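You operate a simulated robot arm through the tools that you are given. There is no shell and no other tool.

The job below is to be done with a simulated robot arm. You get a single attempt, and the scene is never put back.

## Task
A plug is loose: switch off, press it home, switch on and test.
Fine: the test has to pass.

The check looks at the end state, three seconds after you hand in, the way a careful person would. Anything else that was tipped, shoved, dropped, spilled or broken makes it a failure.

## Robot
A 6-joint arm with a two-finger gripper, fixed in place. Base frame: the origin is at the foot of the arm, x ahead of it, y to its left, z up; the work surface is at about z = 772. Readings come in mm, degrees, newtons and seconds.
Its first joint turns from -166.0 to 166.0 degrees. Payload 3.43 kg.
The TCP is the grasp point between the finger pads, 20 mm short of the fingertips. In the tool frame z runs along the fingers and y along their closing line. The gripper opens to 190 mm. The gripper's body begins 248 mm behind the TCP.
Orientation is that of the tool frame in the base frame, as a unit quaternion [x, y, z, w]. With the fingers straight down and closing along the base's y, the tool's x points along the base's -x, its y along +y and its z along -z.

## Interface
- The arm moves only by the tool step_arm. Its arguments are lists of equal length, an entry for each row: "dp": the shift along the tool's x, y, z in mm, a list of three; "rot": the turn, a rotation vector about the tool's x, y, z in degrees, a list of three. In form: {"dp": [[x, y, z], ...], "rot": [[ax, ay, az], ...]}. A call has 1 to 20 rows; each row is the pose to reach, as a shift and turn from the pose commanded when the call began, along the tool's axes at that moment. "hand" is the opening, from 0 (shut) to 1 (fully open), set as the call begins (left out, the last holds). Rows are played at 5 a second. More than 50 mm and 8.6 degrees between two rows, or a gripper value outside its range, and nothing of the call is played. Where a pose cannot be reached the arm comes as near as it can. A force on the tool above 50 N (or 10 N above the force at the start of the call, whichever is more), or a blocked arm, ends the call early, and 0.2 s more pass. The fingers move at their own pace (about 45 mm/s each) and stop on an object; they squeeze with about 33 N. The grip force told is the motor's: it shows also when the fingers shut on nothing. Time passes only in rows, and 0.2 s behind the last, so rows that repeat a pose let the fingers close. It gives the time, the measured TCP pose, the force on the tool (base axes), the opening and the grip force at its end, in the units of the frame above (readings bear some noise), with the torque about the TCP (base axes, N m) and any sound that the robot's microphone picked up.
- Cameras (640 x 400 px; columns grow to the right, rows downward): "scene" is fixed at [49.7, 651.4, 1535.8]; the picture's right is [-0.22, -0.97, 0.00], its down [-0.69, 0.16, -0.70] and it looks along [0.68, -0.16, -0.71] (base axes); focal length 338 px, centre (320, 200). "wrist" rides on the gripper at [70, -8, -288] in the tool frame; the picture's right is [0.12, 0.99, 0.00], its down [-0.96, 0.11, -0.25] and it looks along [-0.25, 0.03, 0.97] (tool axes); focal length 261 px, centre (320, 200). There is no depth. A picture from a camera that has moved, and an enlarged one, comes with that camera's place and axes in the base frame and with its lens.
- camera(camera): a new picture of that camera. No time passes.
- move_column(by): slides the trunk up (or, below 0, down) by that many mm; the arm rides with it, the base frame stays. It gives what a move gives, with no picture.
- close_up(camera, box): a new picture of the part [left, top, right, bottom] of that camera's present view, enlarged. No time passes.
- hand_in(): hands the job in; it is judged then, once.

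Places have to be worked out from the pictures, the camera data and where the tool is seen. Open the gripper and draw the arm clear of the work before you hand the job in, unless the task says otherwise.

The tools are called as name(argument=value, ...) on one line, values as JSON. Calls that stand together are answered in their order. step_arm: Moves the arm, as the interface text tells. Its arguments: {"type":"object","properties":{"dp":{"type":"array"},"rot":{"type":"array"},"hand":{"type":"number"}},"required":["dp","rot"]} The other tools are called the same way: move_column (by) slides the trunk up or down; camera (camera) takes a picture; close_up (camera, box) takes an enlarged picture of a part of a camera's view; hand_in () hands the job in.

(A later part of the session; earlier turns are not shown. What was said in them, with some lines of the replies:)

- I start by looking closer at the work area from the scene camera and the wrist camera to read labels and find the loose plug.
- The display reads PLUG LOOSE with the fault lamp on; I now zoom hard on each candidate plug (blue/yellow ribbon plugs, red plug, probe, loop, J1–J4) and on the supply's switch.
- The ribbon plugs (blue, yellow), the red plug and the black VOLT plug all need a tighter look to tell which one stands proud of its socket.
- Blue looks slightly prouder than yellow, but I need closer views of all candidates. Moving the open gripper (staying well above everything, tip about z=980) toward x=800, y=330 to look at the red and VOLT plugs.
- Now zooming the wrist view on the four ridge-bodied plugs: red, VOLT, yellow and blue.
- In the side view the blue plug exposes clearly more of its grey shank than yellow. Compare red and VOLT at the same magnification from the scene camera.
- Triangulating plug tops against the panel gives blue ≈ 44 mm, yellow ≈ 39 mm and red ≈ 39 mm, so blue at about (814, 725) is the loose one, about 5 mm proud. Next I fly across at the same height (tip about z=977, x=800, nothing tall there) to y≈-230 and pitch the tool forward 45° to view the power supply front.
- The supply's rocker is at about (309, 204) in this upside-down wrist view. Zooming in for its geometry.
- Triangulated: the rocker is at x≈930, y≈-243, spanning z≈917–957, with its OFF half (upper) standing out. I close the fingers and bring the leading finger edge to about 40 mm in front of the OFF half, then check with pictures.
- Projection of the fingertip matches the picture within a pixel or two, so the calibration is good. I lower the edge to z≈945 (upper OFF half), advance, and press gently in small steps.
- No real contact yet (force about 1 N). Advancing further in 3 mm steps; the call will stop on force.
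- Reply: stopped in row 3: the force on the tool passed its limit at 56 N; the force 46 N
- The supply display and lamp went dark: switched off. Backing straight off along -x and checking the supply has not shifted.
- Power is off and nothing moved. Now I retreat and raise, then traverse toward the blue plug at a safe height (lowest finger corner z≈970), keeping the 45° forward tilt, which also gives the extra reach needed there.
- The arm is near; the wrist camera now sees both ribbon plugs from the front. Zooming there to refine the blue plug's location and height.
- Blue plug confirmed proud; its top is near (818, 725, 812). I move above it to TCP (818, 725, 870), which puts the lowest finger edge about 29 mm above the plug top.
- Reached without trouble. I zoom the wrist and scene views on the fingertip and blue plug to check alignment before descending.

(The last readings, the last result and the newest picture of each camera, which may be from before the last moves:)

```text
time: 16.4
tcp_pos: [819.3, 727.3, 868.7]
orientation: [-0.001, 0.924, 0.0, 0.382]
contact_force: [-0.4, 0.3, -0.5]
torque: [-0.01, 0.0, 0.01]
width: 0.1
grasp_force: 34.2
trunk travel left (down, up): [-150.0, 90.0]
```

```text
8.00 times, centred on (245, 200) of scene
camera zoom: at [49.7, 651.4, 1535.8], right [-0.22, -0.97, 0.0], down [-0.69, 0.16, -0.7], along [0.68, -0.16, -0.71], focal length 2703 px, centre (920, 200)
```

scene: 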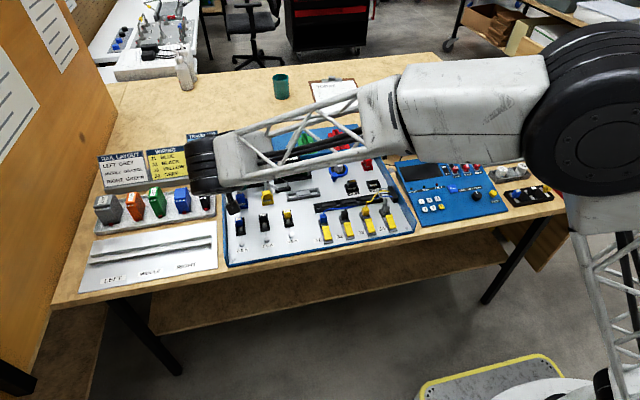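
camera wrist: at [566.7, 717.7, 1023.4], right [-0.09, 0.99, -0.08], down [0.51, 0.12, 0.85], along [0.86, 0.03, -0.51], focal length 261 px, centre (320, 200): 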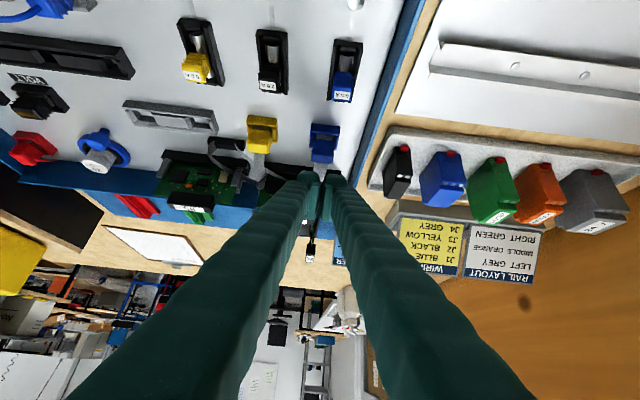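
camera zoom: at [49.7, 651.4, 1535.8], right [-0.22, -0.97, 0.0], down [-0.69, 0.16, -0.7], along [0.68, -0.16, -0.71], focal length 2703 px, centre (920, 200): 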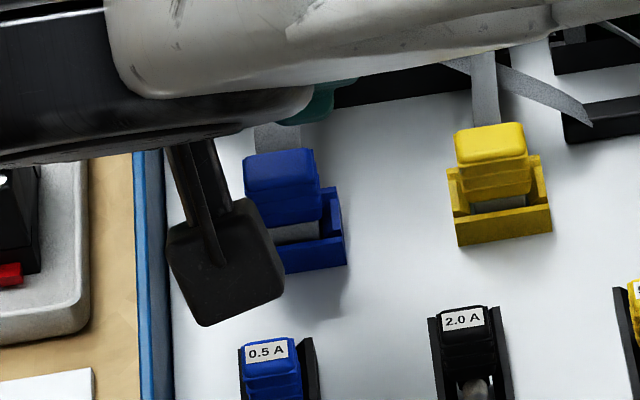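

Alignment is good (plug top centre ≈ x 818, y 725; edge at x 818.6). Descending 20 mm and then pressing in 2–3 mm steps while watching force.

step_arm(dp=[[7.1, -2, 7.1], [14.1, -2, 14.1], [17, -2, 17], [19.1, -2, 19.1], [20.5, -2, 20.5]], rot=[[0, 0, 0], [0, 0, 0], [0, 0, 0], [0, 0, 0], [0, 0, 0]])

close_up(camera="wrist", box=[290, 125, 360, 205])

close_up(camera="scene", box=[215, 175, 275, 225])

```text
time: 17.6
tcp_pos: [817.6, 724.4, 839.3]
orientation: [0.0, 0.925, 0.0, 0.381]
contact_force: [0.3, -0.4, 0.1]
torque: [0.02, 0.0, 0.01]
width: 0.0
grasp_force: 33.1
trunk travel left (down, up): [-150.0, 90.0]
```

```text
5.00 times, centred on (325, 165) of wrist
camera zoom: at [564.9, 715.2, 993.9], right [-0.09, 0.99, -0.08], down [0.51, 0.12, 0.85], along [0.86, 0.03, -0.51], focal length 1303 px, centre (295, 375)
```

zoom: 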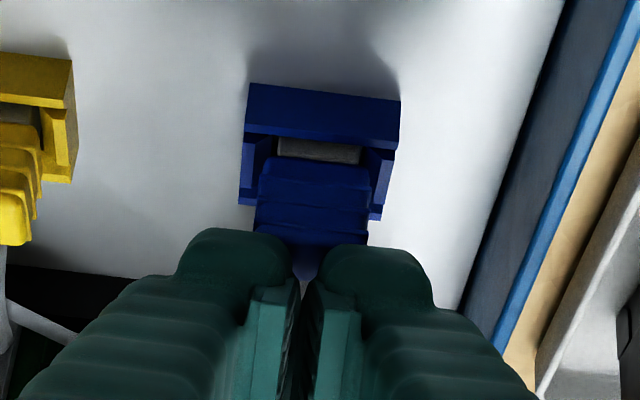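

```text
8.00 times, centred on (245, 200) of scene
camera zoom: at [49.7, 651.4, 1535.8], right [-0.22, -0.97, 0.0], down [-0.69, 0.16, -0.7], along [0.68, -0.16, -0.71], focal length 2703 px, centre (920, 200)
```

zoom: 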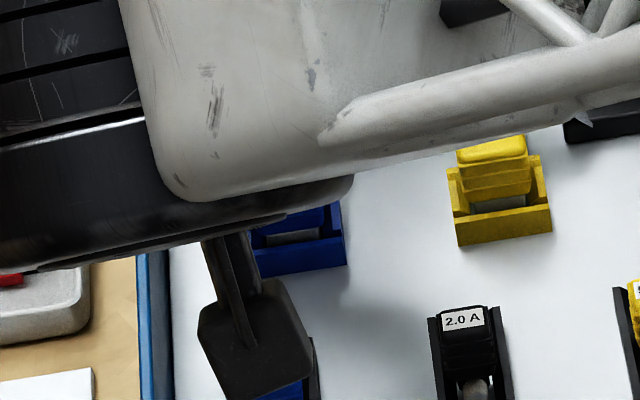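

No contact force yet with the edge nominally at z≈810 (finger ends are rounded). Continuing down in 2 mm steps.

step_arm(dp=[[1.4, 0, 1.4], [2.8, 0, 2.8], [4.2, 0, 4.2]], rot=[[0, 0, 0], [0, 0, 0], [0, 0, 0]])

close_up(camera="wrist", box=[290, 125, 360, 205])

```text
time: 18.4
tcp_pos: [815.3, 724.3, 837.5]
orientation: [0.0, 0.924, 0.001, 0.383]
contact_force: [-0.3, -1.3, 19.3]
torque: [-0.11, 0.03, 0.02]
width: 5.9
grasp_force: 32.9
trunk travel left (down, up): [-150.0, 90.0]
```

```text
5.00 times, centred on (325, 165) of wrist
camera zoom: at [564.0, 715.0, 991.5], right [-0.09, 0.99, -0.08], down [0.51, 0.11, 0.86], along [0.86, 0.03, -0.51], focal length 1303 px, centre (295, 375)
```

zoom: 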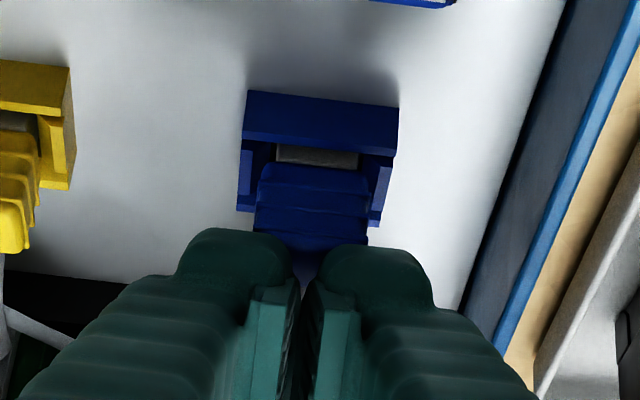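

Contact: 19 N upward at TCP z=837.5. Continuing the press in small steps to push it home.

step_arm(dp=[[1.4, 0, 1.4], [2.8, 0, 2.8], [4.2, 0, 4.2]], rot=[[0, 0, 0], [0, 0, 0], [0, 0, 0]])

close_up(camera="wrist", box=[290, 125, 360, 205])

```text
time: 19.2
tcp_pos: [819.7, 725.5, 836.7]
orientation: [0.001, 0.923, 0.002, 0.384]
contact_force: [-0.5, -1.9, 26.0]
torque: [-0.18, 0.09, 0.02]
width: 6.0
grasp_force: 32.9
trunk travel left (down, up): [-150.0, 90.0]
stopped in row 3: the force on the tool passed its limit at 53 N (the readings are from after the stop); the commanded pose is now the measured one
```

```text
5.00 times, centred on (325, 165) of wrist
camera zoom: at [565.0, 714.8, 990.2], right [-0.09, 0.99, -0.08], down [0.5, 0.11, 0.86], along [0.86, 0.03, -0.51], focal length 1303 px, centre (295, 375)
```

zoom: 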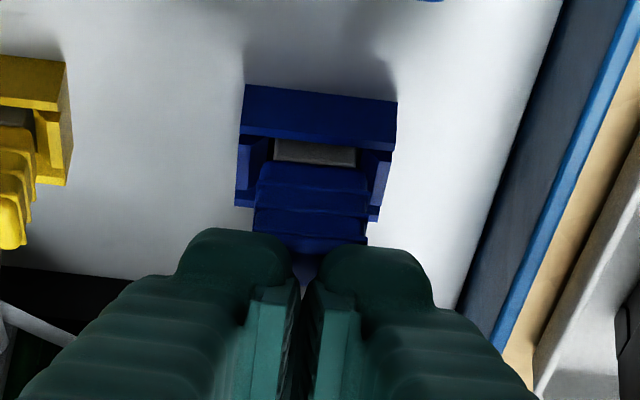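

Force limit reached at 53 N with little travel. I back up to the earlier viewing height to compare the blue plug with its previous look and with yellow.

step_arm(dp=[[-10, 1.5, -10], [-22.6, 1.8, -22.6], [-22.6, 1.8, -22.6]], rot=[[0, 0, 0], [0, 0, 0], [0, 0, 0]])

close_up(camera="wrist", box=[300, 115, 345, 170])

close_up(camera="wrist", box=[240, 105, 285, 160])

close_up(camera="scene", box=[215, 175, 275, 225])

```text
time: 20.0
tcp_pos: [815.8, 727.2, 863.1]
orientation: [-0.001, 0.924, 0.001, 0.382]
contact_force: [-0.9, 0.3, 0.4]
torque: [-0.02, -0.01, -0.01]
width: 0.0
grasp_force: 33.3
trunk travel left (down, up): [-150.0, 90.0]
```

```text
7.27 times, centred on (322, 142) of wrist
camera zoom: at [563.2, 716.7, 1017.2], right [-0.09, 0.99, -0.08], down [0.5, 0.11, 0.86], along [0.86, 0.03, -0.51], focal length 1896 px, centre (302, 618)
```

zoom: 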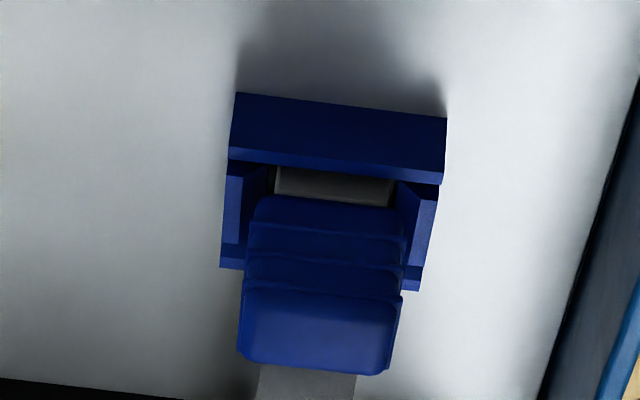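

```text
7.27 times, centred on (262, 132) of wrist
camera zoom: at [563.2, 716.7, 1017.2], right [-0.09, 0.99, -0.08], down [0.5, 0.11, 0.86], along [0.86, 0.03, -0.51], focal length 1896 px, centre (738, 691)
```

zoom: 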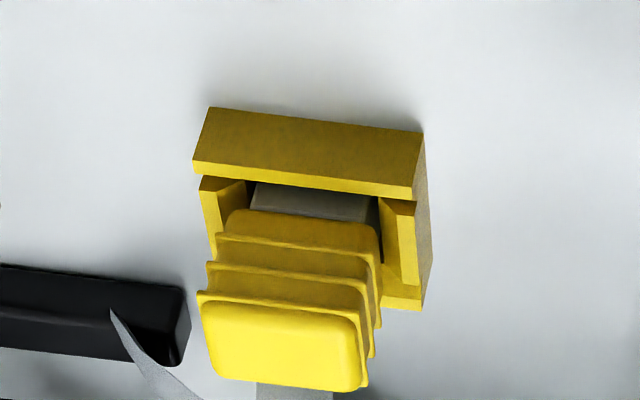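

```text
8.00 times, centred on (245, 200) of scene
camera zoom: at [49.7, 651.4, 1535.8], right [-0.22, -0.97, 0.0], down [-0.69, 0.16, -0.7], along [0.68, -0.16, -0.71], focal length 2703 px, centre (920, 200)
```

zoom: 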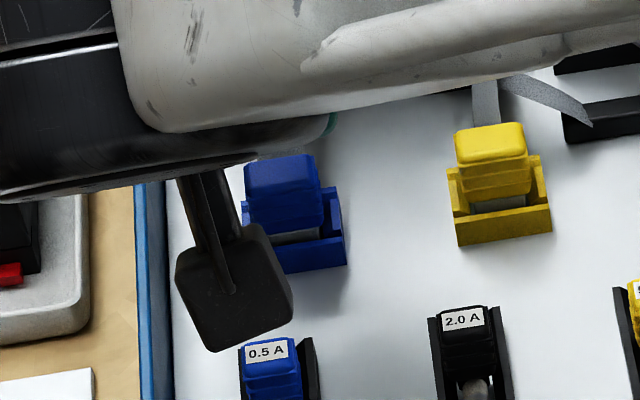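

The blue plug dropped by about 4–5 mm; its exposed shank now matches yellow's. I retreat up and back, then traverse toward the console side so the scene camera can verify it unobstructed.

step_arm(dp=[[-31.8, 0, -31.8], [-63.6, 0, -63.6], [-96.9, 0, -96.9], [-75.7, 0, -118.1], [-57.3, 0, -136.5], [-57.3, -47, -136.5], [-57.3, -94, -136.5], [-57.3, -141, -136.5], [-57.3, -188, -136.5], [-57.3, -235, -136.5], [-57.3, -282, -136.5], [-57.3, -329, -136.5], [-57.3, -376, -136.5], [-57.3, -423, -136.5], [-57.3, -470, -136.5], [-57.3, -517, -136.5], [-57.3, -564, -136.5], [-57.3, -611, -136.5], [-57.3, -658, -136.5], [-57.3, -705, -136.5]], rot=[[0, 0, 0], [0, 0, 0], [0, 0, 0], [0, 0, 0], [0, 0, 0], [0, 0, 0], [0, 0, 0], [0, 0, 0], [0, 0, 0], [0, 0, 0], [0, 0, 0], [0, 0, 0], [0, 0, 0], [0, 0, 0], [0, 0, 0], [0, 0, 0], [0, 0, 0], [0, 0, 0], [0, 0, 0], [0, 0, 0]])

camera(camera="scene")

close_up(camera="scene", box=[228, 184, 256, 212])

close_up(camera="scene", box=[225, 150, 325, 215])

camera(camera="wrist")

```text
time: 24.2
tcp_pos: [760.6, 16.6, 1001.2]
orientation: [-0.001, 0.924, 0.002, 0.383]
contact_force: [0.1, 0.9, -0.1]
torque: [-0.05, -0.01, -0.04]
width: 0.2
grasp_force: 32.9
trunk travel left (down, up): [-150.0, 90.0]
```

```text
taken
```

scene: 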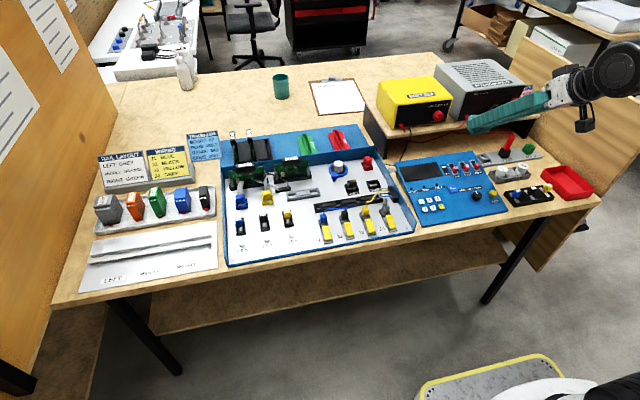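

```text
14.29 times, centred on (242, 198) of scene
camera zoom: at [49.7, 651.4, 1535.8], right [-0.22, -0.97, 0.0], down [-0.69, 0.16, -0.7], along [0.68, -0.16, -0.71], focal length 4826 px, centre (1434, 229)
```

zoom: 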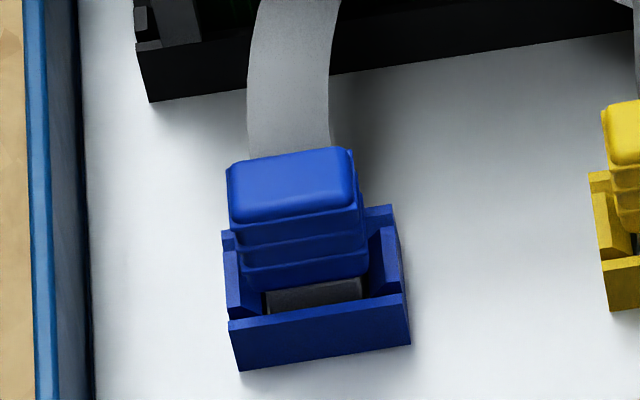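

```text
6.15 times, centred on (275, 182) of scene
camera zoom: at [49.7, 651.4, 1535.8], right [-0.22, -0.97, 0.0], down [-0.69, 0.16, -0.7], along [0.68, -0.16, -0.71], focal length 2079 px, centre (597, 308)
```

zoom: 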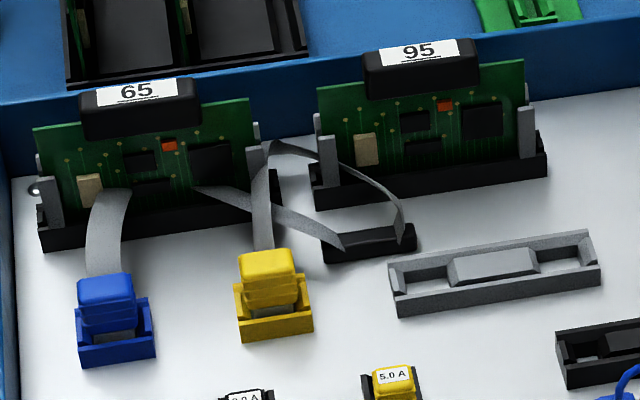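

```text
taken
camera wrist: at [507.9, 6.6, 1155.1], right [-0.09, 0.99, -0.08], down [0.5, 0.11, 0.86], along [0.86, 0.03, -0.51], focal length 261 px, centre (320, 200)
```

wrist: 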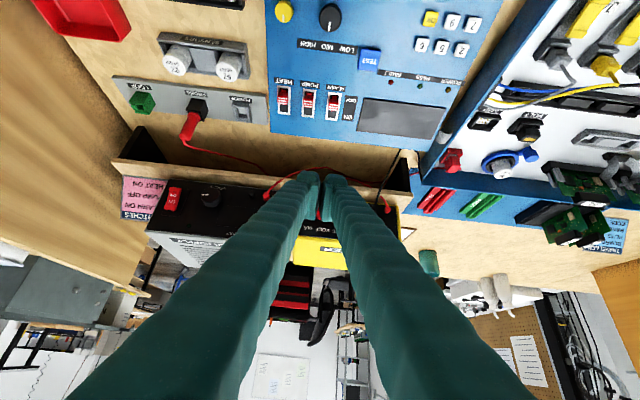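

Blue's top dropped ~13 px (≈4 mm) and everything else in the tray looks unchanged. One more pair of equal zooms to compare blue and yellow seating directly before switching on.

close_up(camera="scene", box=[234, 190, 250, 210])

close_up(camera="scene", box=[260, 187, 276, 207])

```text
16.00 times, centred on (242, 200) of scene
camera zoom: at [49.7, 651.4, 1535.8], right [-0.22, -0.97, 0.0], down [-0.69, 0.16, -0.7], along [0.68, -0.16, -0.71], focal length 5405 px, centre (1568, 200)
```

zoom: 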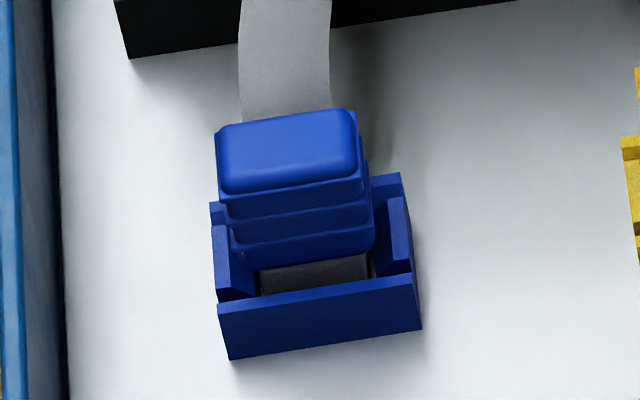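

```text
16.00 times, centred on (268, 197) of scene
camera zoom: at [49.7, 651.4, 1535.8], right [-0.22, -0.97, 0.0], down [-0.69, 0.16, -0.7], along [0.68, -0.16, -0.71], focal length 5405 px, centre (1152, 248)
```

zoom: 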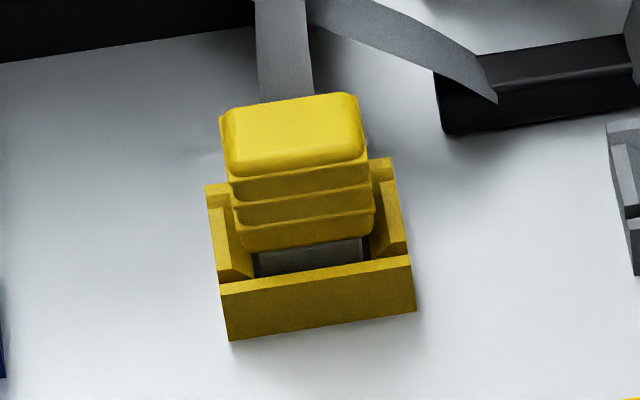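

Both exposed shanks now measure the same (~26 px), so the plug is home. Next I go back in front of the supply, pitched to 60°, with the leading finger edge aimed at the lower (ON) half of the rocker, and check before pressing.

step_arm(dp=[[0, -43, 0], [0, -86, 0], [0, -130, 0], [0, -173, 0], [0, -216, 0], [0, -260, 0], [-10.6, -260, 46], [-21.2, -260, 91.9], [-19.1, -260, 122.3], [-19.1, -260, 122.3]], rot=[[0, 7.5, 0], [0, 15, 0], [0, 15, 0], [0, 15, 0], [0, 15, 0], [0, 15, 0], [0, 15, 0], [0, 15, 0], [0, 15, 0], [0, 15, 0]])

close_up(camera="scene", box=[480, 70, 560, 130])

close_up(camera="wrist", box=[270, 140, 390, 240])

```text
time: 26.4
tcp_pos: [862.2, -238.1, 927.2]
orientation: [0.0, 0.966, 0.001, 0.259]
contact_force: [0.0, 0.1, 0.1]
torque: [0.01, 0.01, -0.01]
width: 0.2
grasp_force: 33.2
trunk travel left (down, up): [-150.0, 90.0]
```

```text
6.67 times, centred on (520, 100) of scene
camera zoom: at [49.7, 651.4, 1535.8], right [-0.22, -0.97, 0.0], down [-0.69, 0.16, -0.7], along [0.68, -0.16, -0.71], focal length 2252 px, centre (-1013, 867)
```

zoom: 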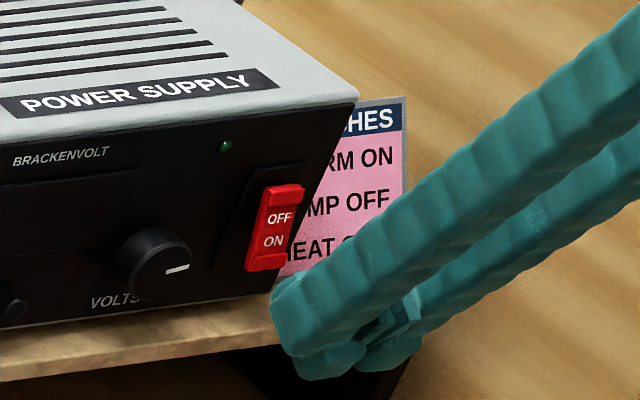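

```text
4.00 times, centred on (330, 190) of wrist
camera zoom: at [658.0, -249.1, 1140.1], right [-0.11, 0.99, -0.06], down [0.71, 0.11, 0.7], along [0.7, 0.03, -0.72], focal length 1043 px, centre (280, 240)
```

zoom: 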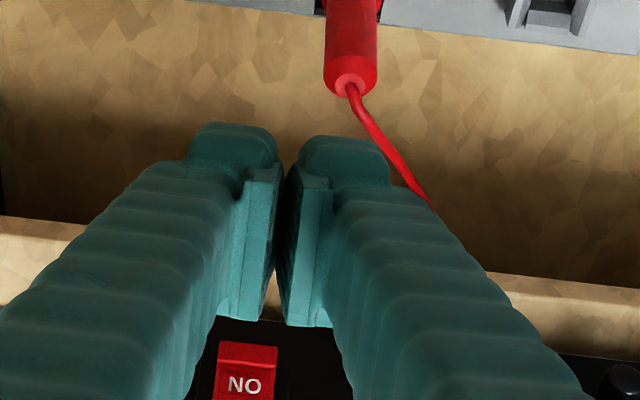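

The rocker's ON half is at about (932, -245, 924); my edge height is z≈920 but y needs −6 mm. I shift, advance and press in 3 mm steps.

step_arm(dp=[[-15, -6, 8.7], [-30.3, -6, 17.5], [-33.8, -6, 19.5], [-36.4, -6, 21], [-39, -6, 22.5], [-41.6, -6, 24]], rot=[[0, 0, 0], [0, 0, 0], [0, 0, 0], [0, 0, 0], [0, 0, 0], [0, 0, 0]])

close_up(camera="scene", box=[440, 60, 560, 140])

```text
time: 27.8
tcp_pos: [910.0, -243.9, 926.9]
orientation: [-0.001, 0.966, 0.002, 0.258]
contact_force: [-22.1, -3.0, 0.7]
torque: [0.05, -0.09, 0.05]
width: 6.1
grasp_force: 34.7
trunk travel left (down, up): [-150.0, 90.0]
```

```text
5.00 times, centred on (500, 100) of scene
camera zoom: at [49.7, 651.4, 1535.8], right [-0.22, -0.97, 0.0], down [-0.69, 0.16, -0.7], along [0.68, -0.16, -0.71], focal length 1689 px, centre (-580, 700)
```

zoom: 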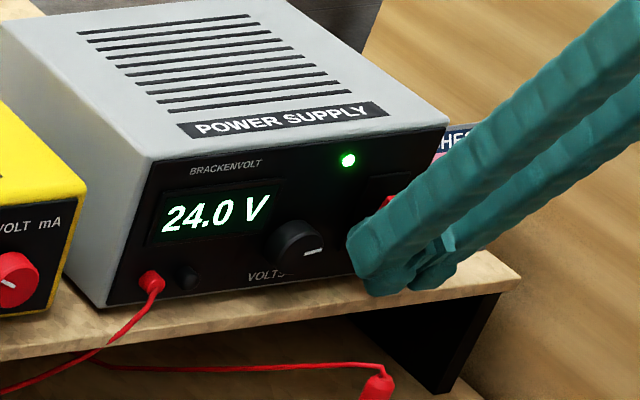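

The supply is back on at 24.0 V. Backing straight off and viewing the supply and console display.

step_arm(dp=[[6.1, 0, -3.5], [26, 0, -15], [60, 0, -34.6], [75, 0, -80], [75, 0, -80]], rot=[[0, 0, 0], [0, 0, 0], [0, 0, 0], [0, 0, 0], [0, 0, 0]])

close_up(camera="scene", box=[370, 55, 570, 210])

close_up(camera="scene", box=[395, 140, 515, 230])

camera(camera="wrist")

```text
time: 29.0
tcp_pos: [807.5, -243.3, 958.5]
orientation: [-0.001, 0.966, 0.002, 0.259]
contact_force: [-0.2, -0.4, 0.0]
torque: [0.0, -0.01, -0.03]
width: 0.1
grasp_force: 34.0
trunk travel left (down, up): [-150.0, 90.0]
```

```text
2.58 times, centred on (470, 132) of scene
camera zoom: at [49.7, 651.4, 1535.8], right [-0.22, -0.97, 0.0], down [-0.69, 0.16, -0.7], along [0.68, -0.16, -0.71], focal length 872 px, centre (-67, 374)
```

zoom: 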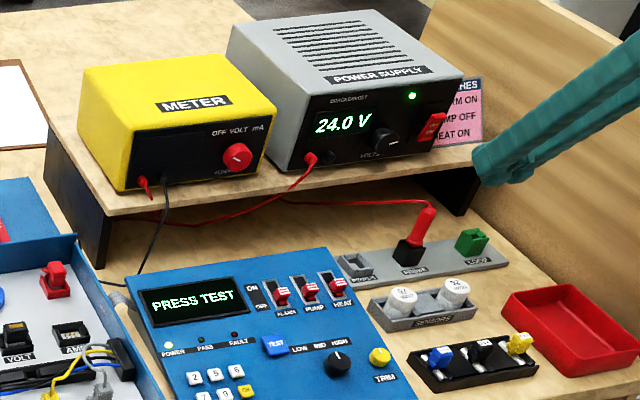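

```text
4.44 times, centred on (455, 185) of scene
camera zoom: at [49.7, 651.4, 1535.8], right [-0.22, -0.97, 0.0], down [-0.69, 0.16, -0.7], along [0.68, -0.16, -0.71], focal length 1501 px, centre (-280, 267)
```

zoom: 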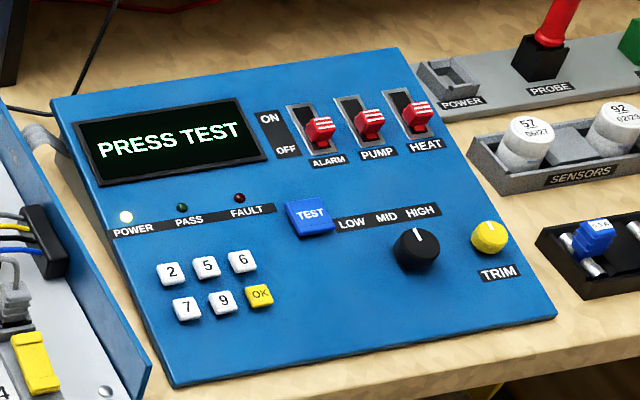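

```text
taken
camera wrist: at [602.0, -253.5, 1173.2], right [-0.11, 0.99, -0.06], down [0.71, 0.12, 0.7], along [0.7, 0.03, -0.72], focal length 261 px, centre (320, 200)
```

wrist: 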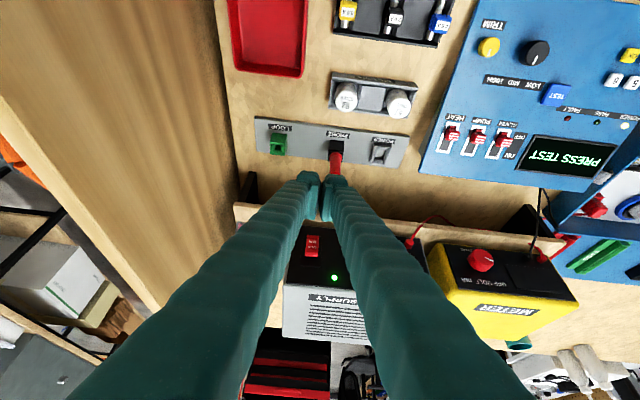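

The display now says PRESS TEST with the fault lamp out. TEST triangulates to about (715, 64, 796); I move above it keeping the 60° tilt so one finger edge will press it clear of the sloped panel.

step_arm(dp=[[10.4, 44, -6], [20.8, 88, -12], [31.2, 132, -18], [41.6, 176, -24], [52, 220, -30], [62.4, 264, -36], [72.3, 307, -41.8], [94.8, 307, -2.8], [117.3, 307, 36.1], [117.3, 307, 36.1]], rot=[[0, 0, 0], [0, 0, 0], [0, 0, 0], [0, 0, 0], [0, 0, 0], [0, 0, 0], [0, 0, 0], [0, 0, 0], [0, 0, 0], [0, 0, 0]])

camera(camera="wrist")

close_up(camera="wrist", box=[270, 90, 390, 210])

close_up(camera="scene", box=[395, 140, 515, 230])

```text
time: 31.2
tcp_pos: [724.3, 60.9, 869.5]
orientation: [0.001, 0.966, 0.001, 0.259]
contact_force: [-0.1, -1.1, 0.1]
torque: [-0.03, -0.01, -0.02]
width: 0.0
grasp_force: 34.0
trunk travel left (down, up): [-150.0, 90.0]
```

```text
taken
camera wrist: at [519.8, 51.3, 1084.3], right [-0.11, 0.99, -0.06], down [0.71, 0.12, 0.7], along [0.7, 0.03, -0.72], focal length 261 px, centre (320, 200)
```

wrist: 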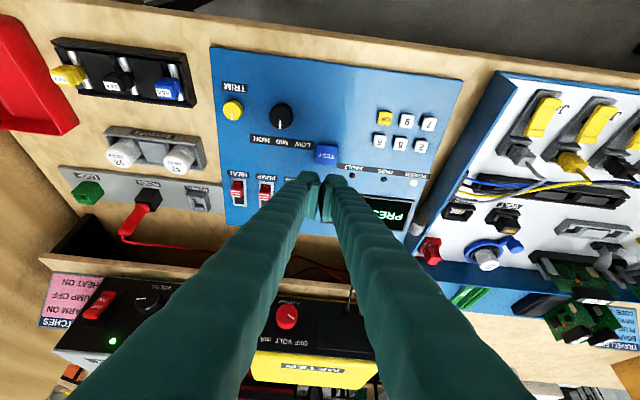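

```text
3.33 times, centred on (330, 150) of wrist
camera zoom: at [519.8, 51.3, 1084.3], right [-0.11, 0.99, -0.06], down [0.71, 0.12, 0.7], along [0.7, 0.03, -0.72], focal length 869 px, centre (287, 367)
```

zoom: 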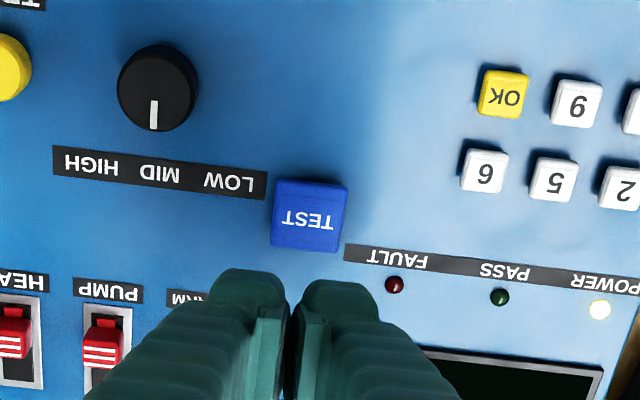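

```text
4.44 times, centred on (455, 185) of scene
camera zoom: at [49.7, 651.4, 1535.8], right [-0.22, -0.97, 0.0], down [-0.69, 0.16, -0.7], along [0.68, -0.16, -0.71], focal length 1501 px, centre (-280, 267)
```

zoom: 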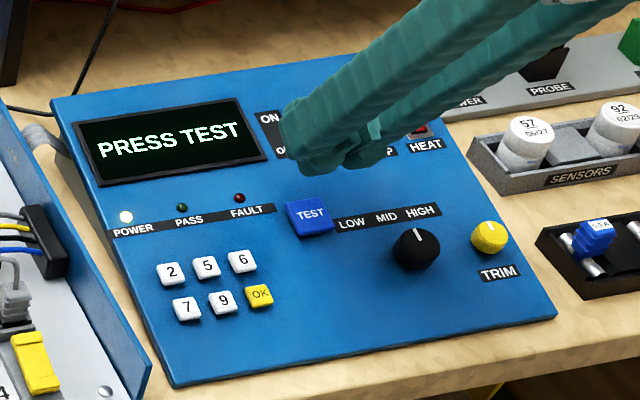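

TEST sits at about (716, 63, 797) and the finger edge is directly above it. Descending and pressing in small steps.

step_arm(dp=[[9, 1, 15.6], [17.5, 1, 30.3], [20, 1, 34.6], [21.5, 1, 37.2], [22.5, 1, 39], [23.5, 1, 40.7]], rot=[[0, 0, 0], [0, 0, 0], [0, 0, 0], [0, 0, 0], [0, 0, 0], [0, 0, 0]])

close_up(camera="scene", box=[395, 140, 515, 230])

close_up(camera="wrist", box=[270, 90, 390, 210])

```text
time: 32.6
tcp_pos: [723.4, 64.7, 822.6]
orientation: [-0.001, 0.966, 0.002, 0.259]
contact_force: [0.5, -0.4, -0.5]
torque: [0.01, -0.03, -0.04]
width: 6.0
grasp_force: 34.2
trunk travel left (down, up): [-150.0, 90.0]
```

```text
4.44 times, centred on (455, 185) of scene
camera zoom: at [49.7, 651.4, 1535.8], right [-0.22, -0.97, 0.0], down [-0.69, 0.16, -0.7], along [0.68, -0.16, -0.71], focal length 1501 px, centre (-280, 267)
```

zoom: 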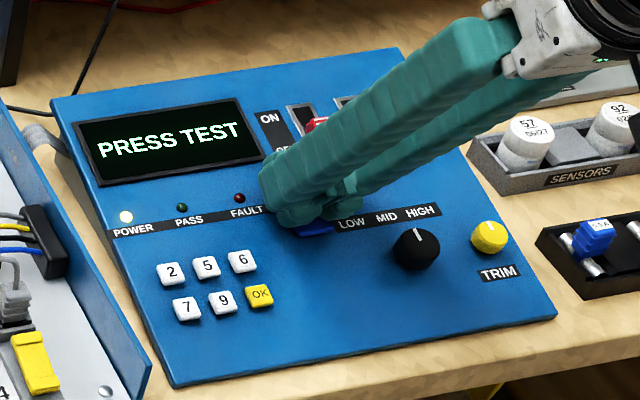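

```text
3.33 times, centred on (330, 150) of wrist
camera zoom: at [519.1, 53.9, 1037.1], right [-0.11, 0.99, -0.06], down [0.71, 0.12, 0.7], along [0.7, 0.03, -0.72], focal length 869 px, centre (287, 367)
```

zoom: 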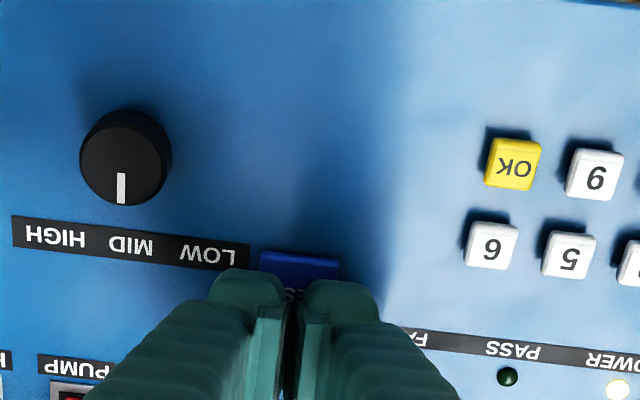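

No force yet (width reading of 6 suggests the tips just touch). Pressing a few millimetres further.

step_arm(dp=[[0.8, 0, 1.3], [1.5, 0, 2.6], [2.2, 0, 3.9]], rot=[[0, 0, 0], [0, 0, 0], [0, 0, 0]])

close_up(camera="scene", box=[395, 140, 515, 230])

```text
time: 33.4
tcp_pos: [722.9, 64.0, 817.8]
orientation: [0.0, 0.965, 0.002, 0.261]
contact_force: [1.1, -1.3, 7.5]
torque: [-0.04, 0.0, 0.03]
width: 6.2
grasp_force: 34.6
trunk travel left (down, up): [-150.0, 90.0]
heard: click
```

```text
4.44 times, centred on (455, 185) of scene
camera zoom: at [49.7, 651.4, 1535.8], right [-0.22, -0.97, 0.0], down [-0.69, 0.16, -0.7], along [0.68, -0.16, -0.71], focal length 1501 px, centre (-280, 267)
```

zoom: 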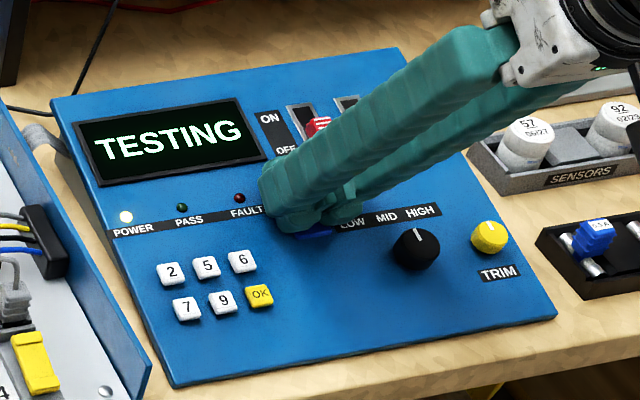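

The button clicked and the display reads TESTING. I lift straight up off the button and wait for the result.

step_arm(dp=[[-5, 0, -8.7], [-20, 0, -34.6], [-40, 0, -69.3], [-60, 0, -103.9], [-60, 0, -103.9], [-60, 0, -103.9], [-60, 0, -103.9], [-60, 0, -103.9]], rot=[[0, 0, 0], [0, 0, 0], [0, 0, 0], [0, 0, 0], [0, 0, 0], [0, 0, 0], [0, 0, 0], [0, 0, 0]])

close_up(camera="scene", box=[395, 140, 515, 230])

```text
time: 35.2
tcp_pos: [723.4, 64.2, 936.7]
orientation: [-0.001, 0.966, 0.002, 0.259]
contact_force: [-0.4, -0.5, -0.2]
torque: [0.04, 0.01, -0.03]
width: 0.1
grasp_force: 33.9
trunk travel left (down, up): [-150.0, 90.0]
```

```text
4.44 times, centred on (455, 185) of scene
camera zoom: at [49.7, 651.4, 1535.8], right [-0.22, -0.97, 0.0], down [-0.69, 0.16, -0.7], along [0.68, -0.16, -0.71], focal length 1501 px, centre (-280, 267)
```

zoom: 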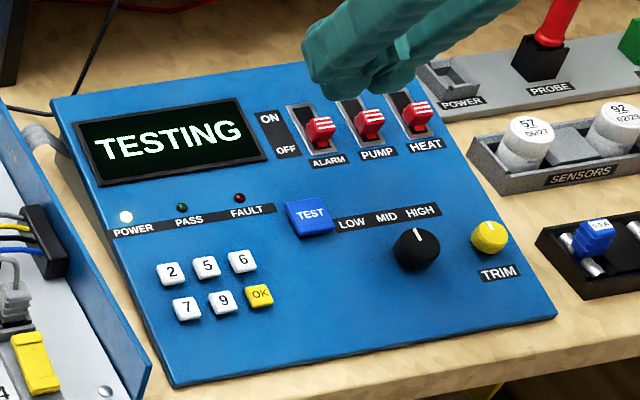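

Still TESTING. I raise and draw the arm back, straighten the tool and open the gripper while time passes.

step_arm(dp=[[11.6, 0, -29.8], [23.3, 0, -59.6], [35, 0, -89.5], [46.6, 0, -119.3], [46.6, 0, -119.3], [46.6, 0, -119.3], [46.6, 0, -119.3], [46.6, 0, -119.3], [46.6, 0, -119.3], [46.6, 0, -119.3], [46.6, 0, -119.3], [46.6, 0, -119.3], [46.6, 0, -119.3], [46.6, 0, -119.3], [46.6, 0, -119.3]], rot=[[0, 0, 0], [0, 0, 0], [0, 0, 0], [0, 0, 0], [0, 7.5, 0], [0, 15, 0], [0, 22.5, 0], [0, 30, 0], [0, 30, 0], [0, 30, 0], [0, 30, 0], [0, 30, 0], [0, 30, 0], [0, 30, 0], [0, 30, 0]], hand=1.0)

close_up(camera="scene", box=[395, 140, 515, 230])

camera(camera="scene")

```text
time: 38.4
tcp_pos: [622.0, 63.1, 1017.1]
orientation: [-0.001, 1.0, 0.002, 0.0]
contact_force: [0.4, 0.3, -0.7]
torque: [-0.03, 0.0, 0.04]
width: 190.3
grasp_force: 0.1
trunk travel left (down, up): [-150.0, 90.0]
```

```text
4.44 times, centred on (455, 185) of scene
camera zoom: at [49.7, 651.4, 1535.8], right [-0.22, -0.97, 0.0], down [-0.69, 0.16, -0.7], along [0.68, -0.16, -0.71], focal length 1501 px, centre (-280, 267)
```

zoom: 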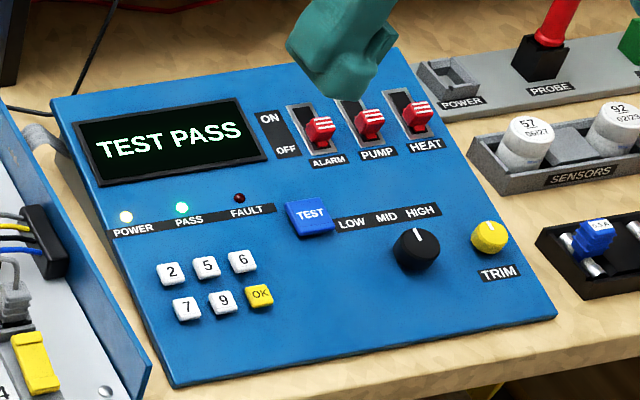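

```text
taken
```

scene: 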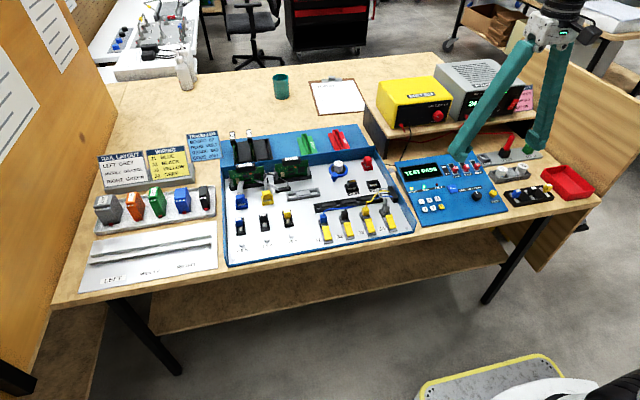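

TEST PASS with the green PASS lamp lit. I draw the arm further up and back and do a last check of the whole bench before handing in.

step_arm(dp=[[20, 0, -40], [40, 0, -80], [60, 0, -120], [60, 0, -120]], rot=[[0, 0, 0], [0, 0, 0], [0, 0, 0], [0, 0, 0]])

close_up(camera="scene", box=[220, 120, 420, 270])

close_up(camera="scene", box=[380, 60, 600, 230])

close_up(camera="scene", box=[70, 120, 250, 300])

```text
time: 39.4
tcp_pos: [560.5, 61.9, 1138.7]
orientation: [-0.001, 1.0, 0.001, 0.001]
contact_force: [0.3, 0.3, 0.2]
torque: [-0.02, -0.01, 0.02]
width: 190.0
grasp_force: 0.0
trunk travel left (down, up): [-150.0, 90.0]
```

```text
2.67 times, centred on (320, 195) of scene
camera zoom: at [49.7, 651.4, 1535.8], right [-0.22, -0.97, 0.0], down [-0.69, 0.16, -0.7], along [0.68, -0.16, -0.71], focal length 901 px, centre (320, 213)
```

zoom: 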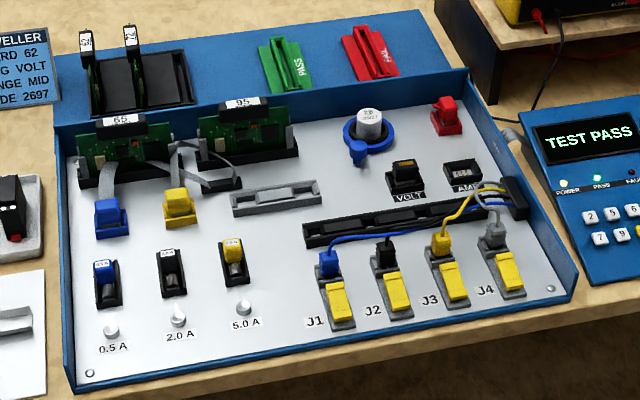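

```text
2.35 times, centred on (490, 145) of scene
camera zoom: at [49.7, 651.4, 1535.8], right [-0.22, -0.97, 0.0], down [-0.69, 0.16, -0.7], along [0.68, -0.16, -0.71], focal length 795 px, centre (-80, 329)
```

zoom: 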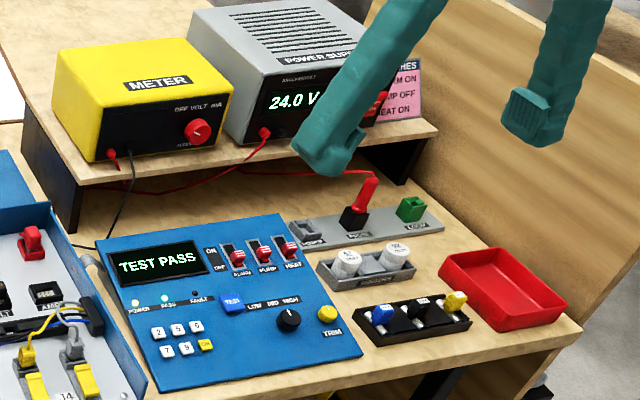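

```text
2.22 times, centred on (160, 210) of scene
camera zoom: at [49.7, 651.4, 1535.8], right [-0.22, -0.97, 0.0], down [-0.69, 0.16, -0.7], along [0.68, -0.16, -0.71], focal length 751 px, centre (676, 178)
```

zoom: 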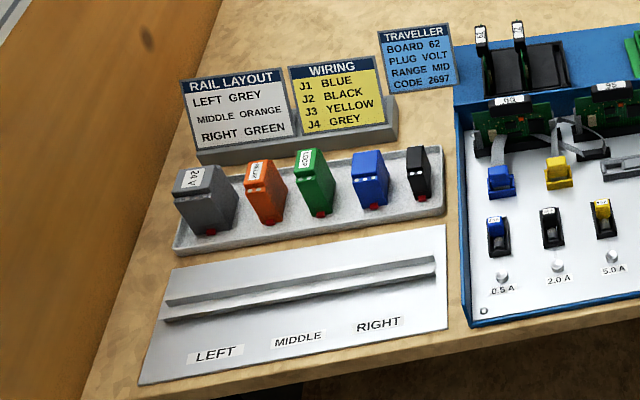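

The display shows TEST PASS, the supply is on at 24.0 V, the blue plug is home, and everything else looks as it was at the start. The gripper is open and the arm is clear, so I hand the job in.

hand_in()

```text
The job is handed in.
```

The loose plug is pressed home and the test passes: the console shows TEST PASS with the green PASS lamp lit.

- **Which plug:** it was the blue ribbon plug below board 65, standing about 5 mm proud of its socket. It now sits level with the yellow one beside it.
- **Order of work:** I switched the power supply off at its rocker and checked that its display was dark. Then I pressed the plug in, switched the supply back on at 24.0 V and pressed TEST.
- **Force:** the arm briefly reached its force limit twice, at 56 N on the rocker and 53 N on the plug. Neither push shifted anything that I could see.
- **End state:** the rest of the bench looks as it did at the start. The gripper is open and the arm is clear of the work.
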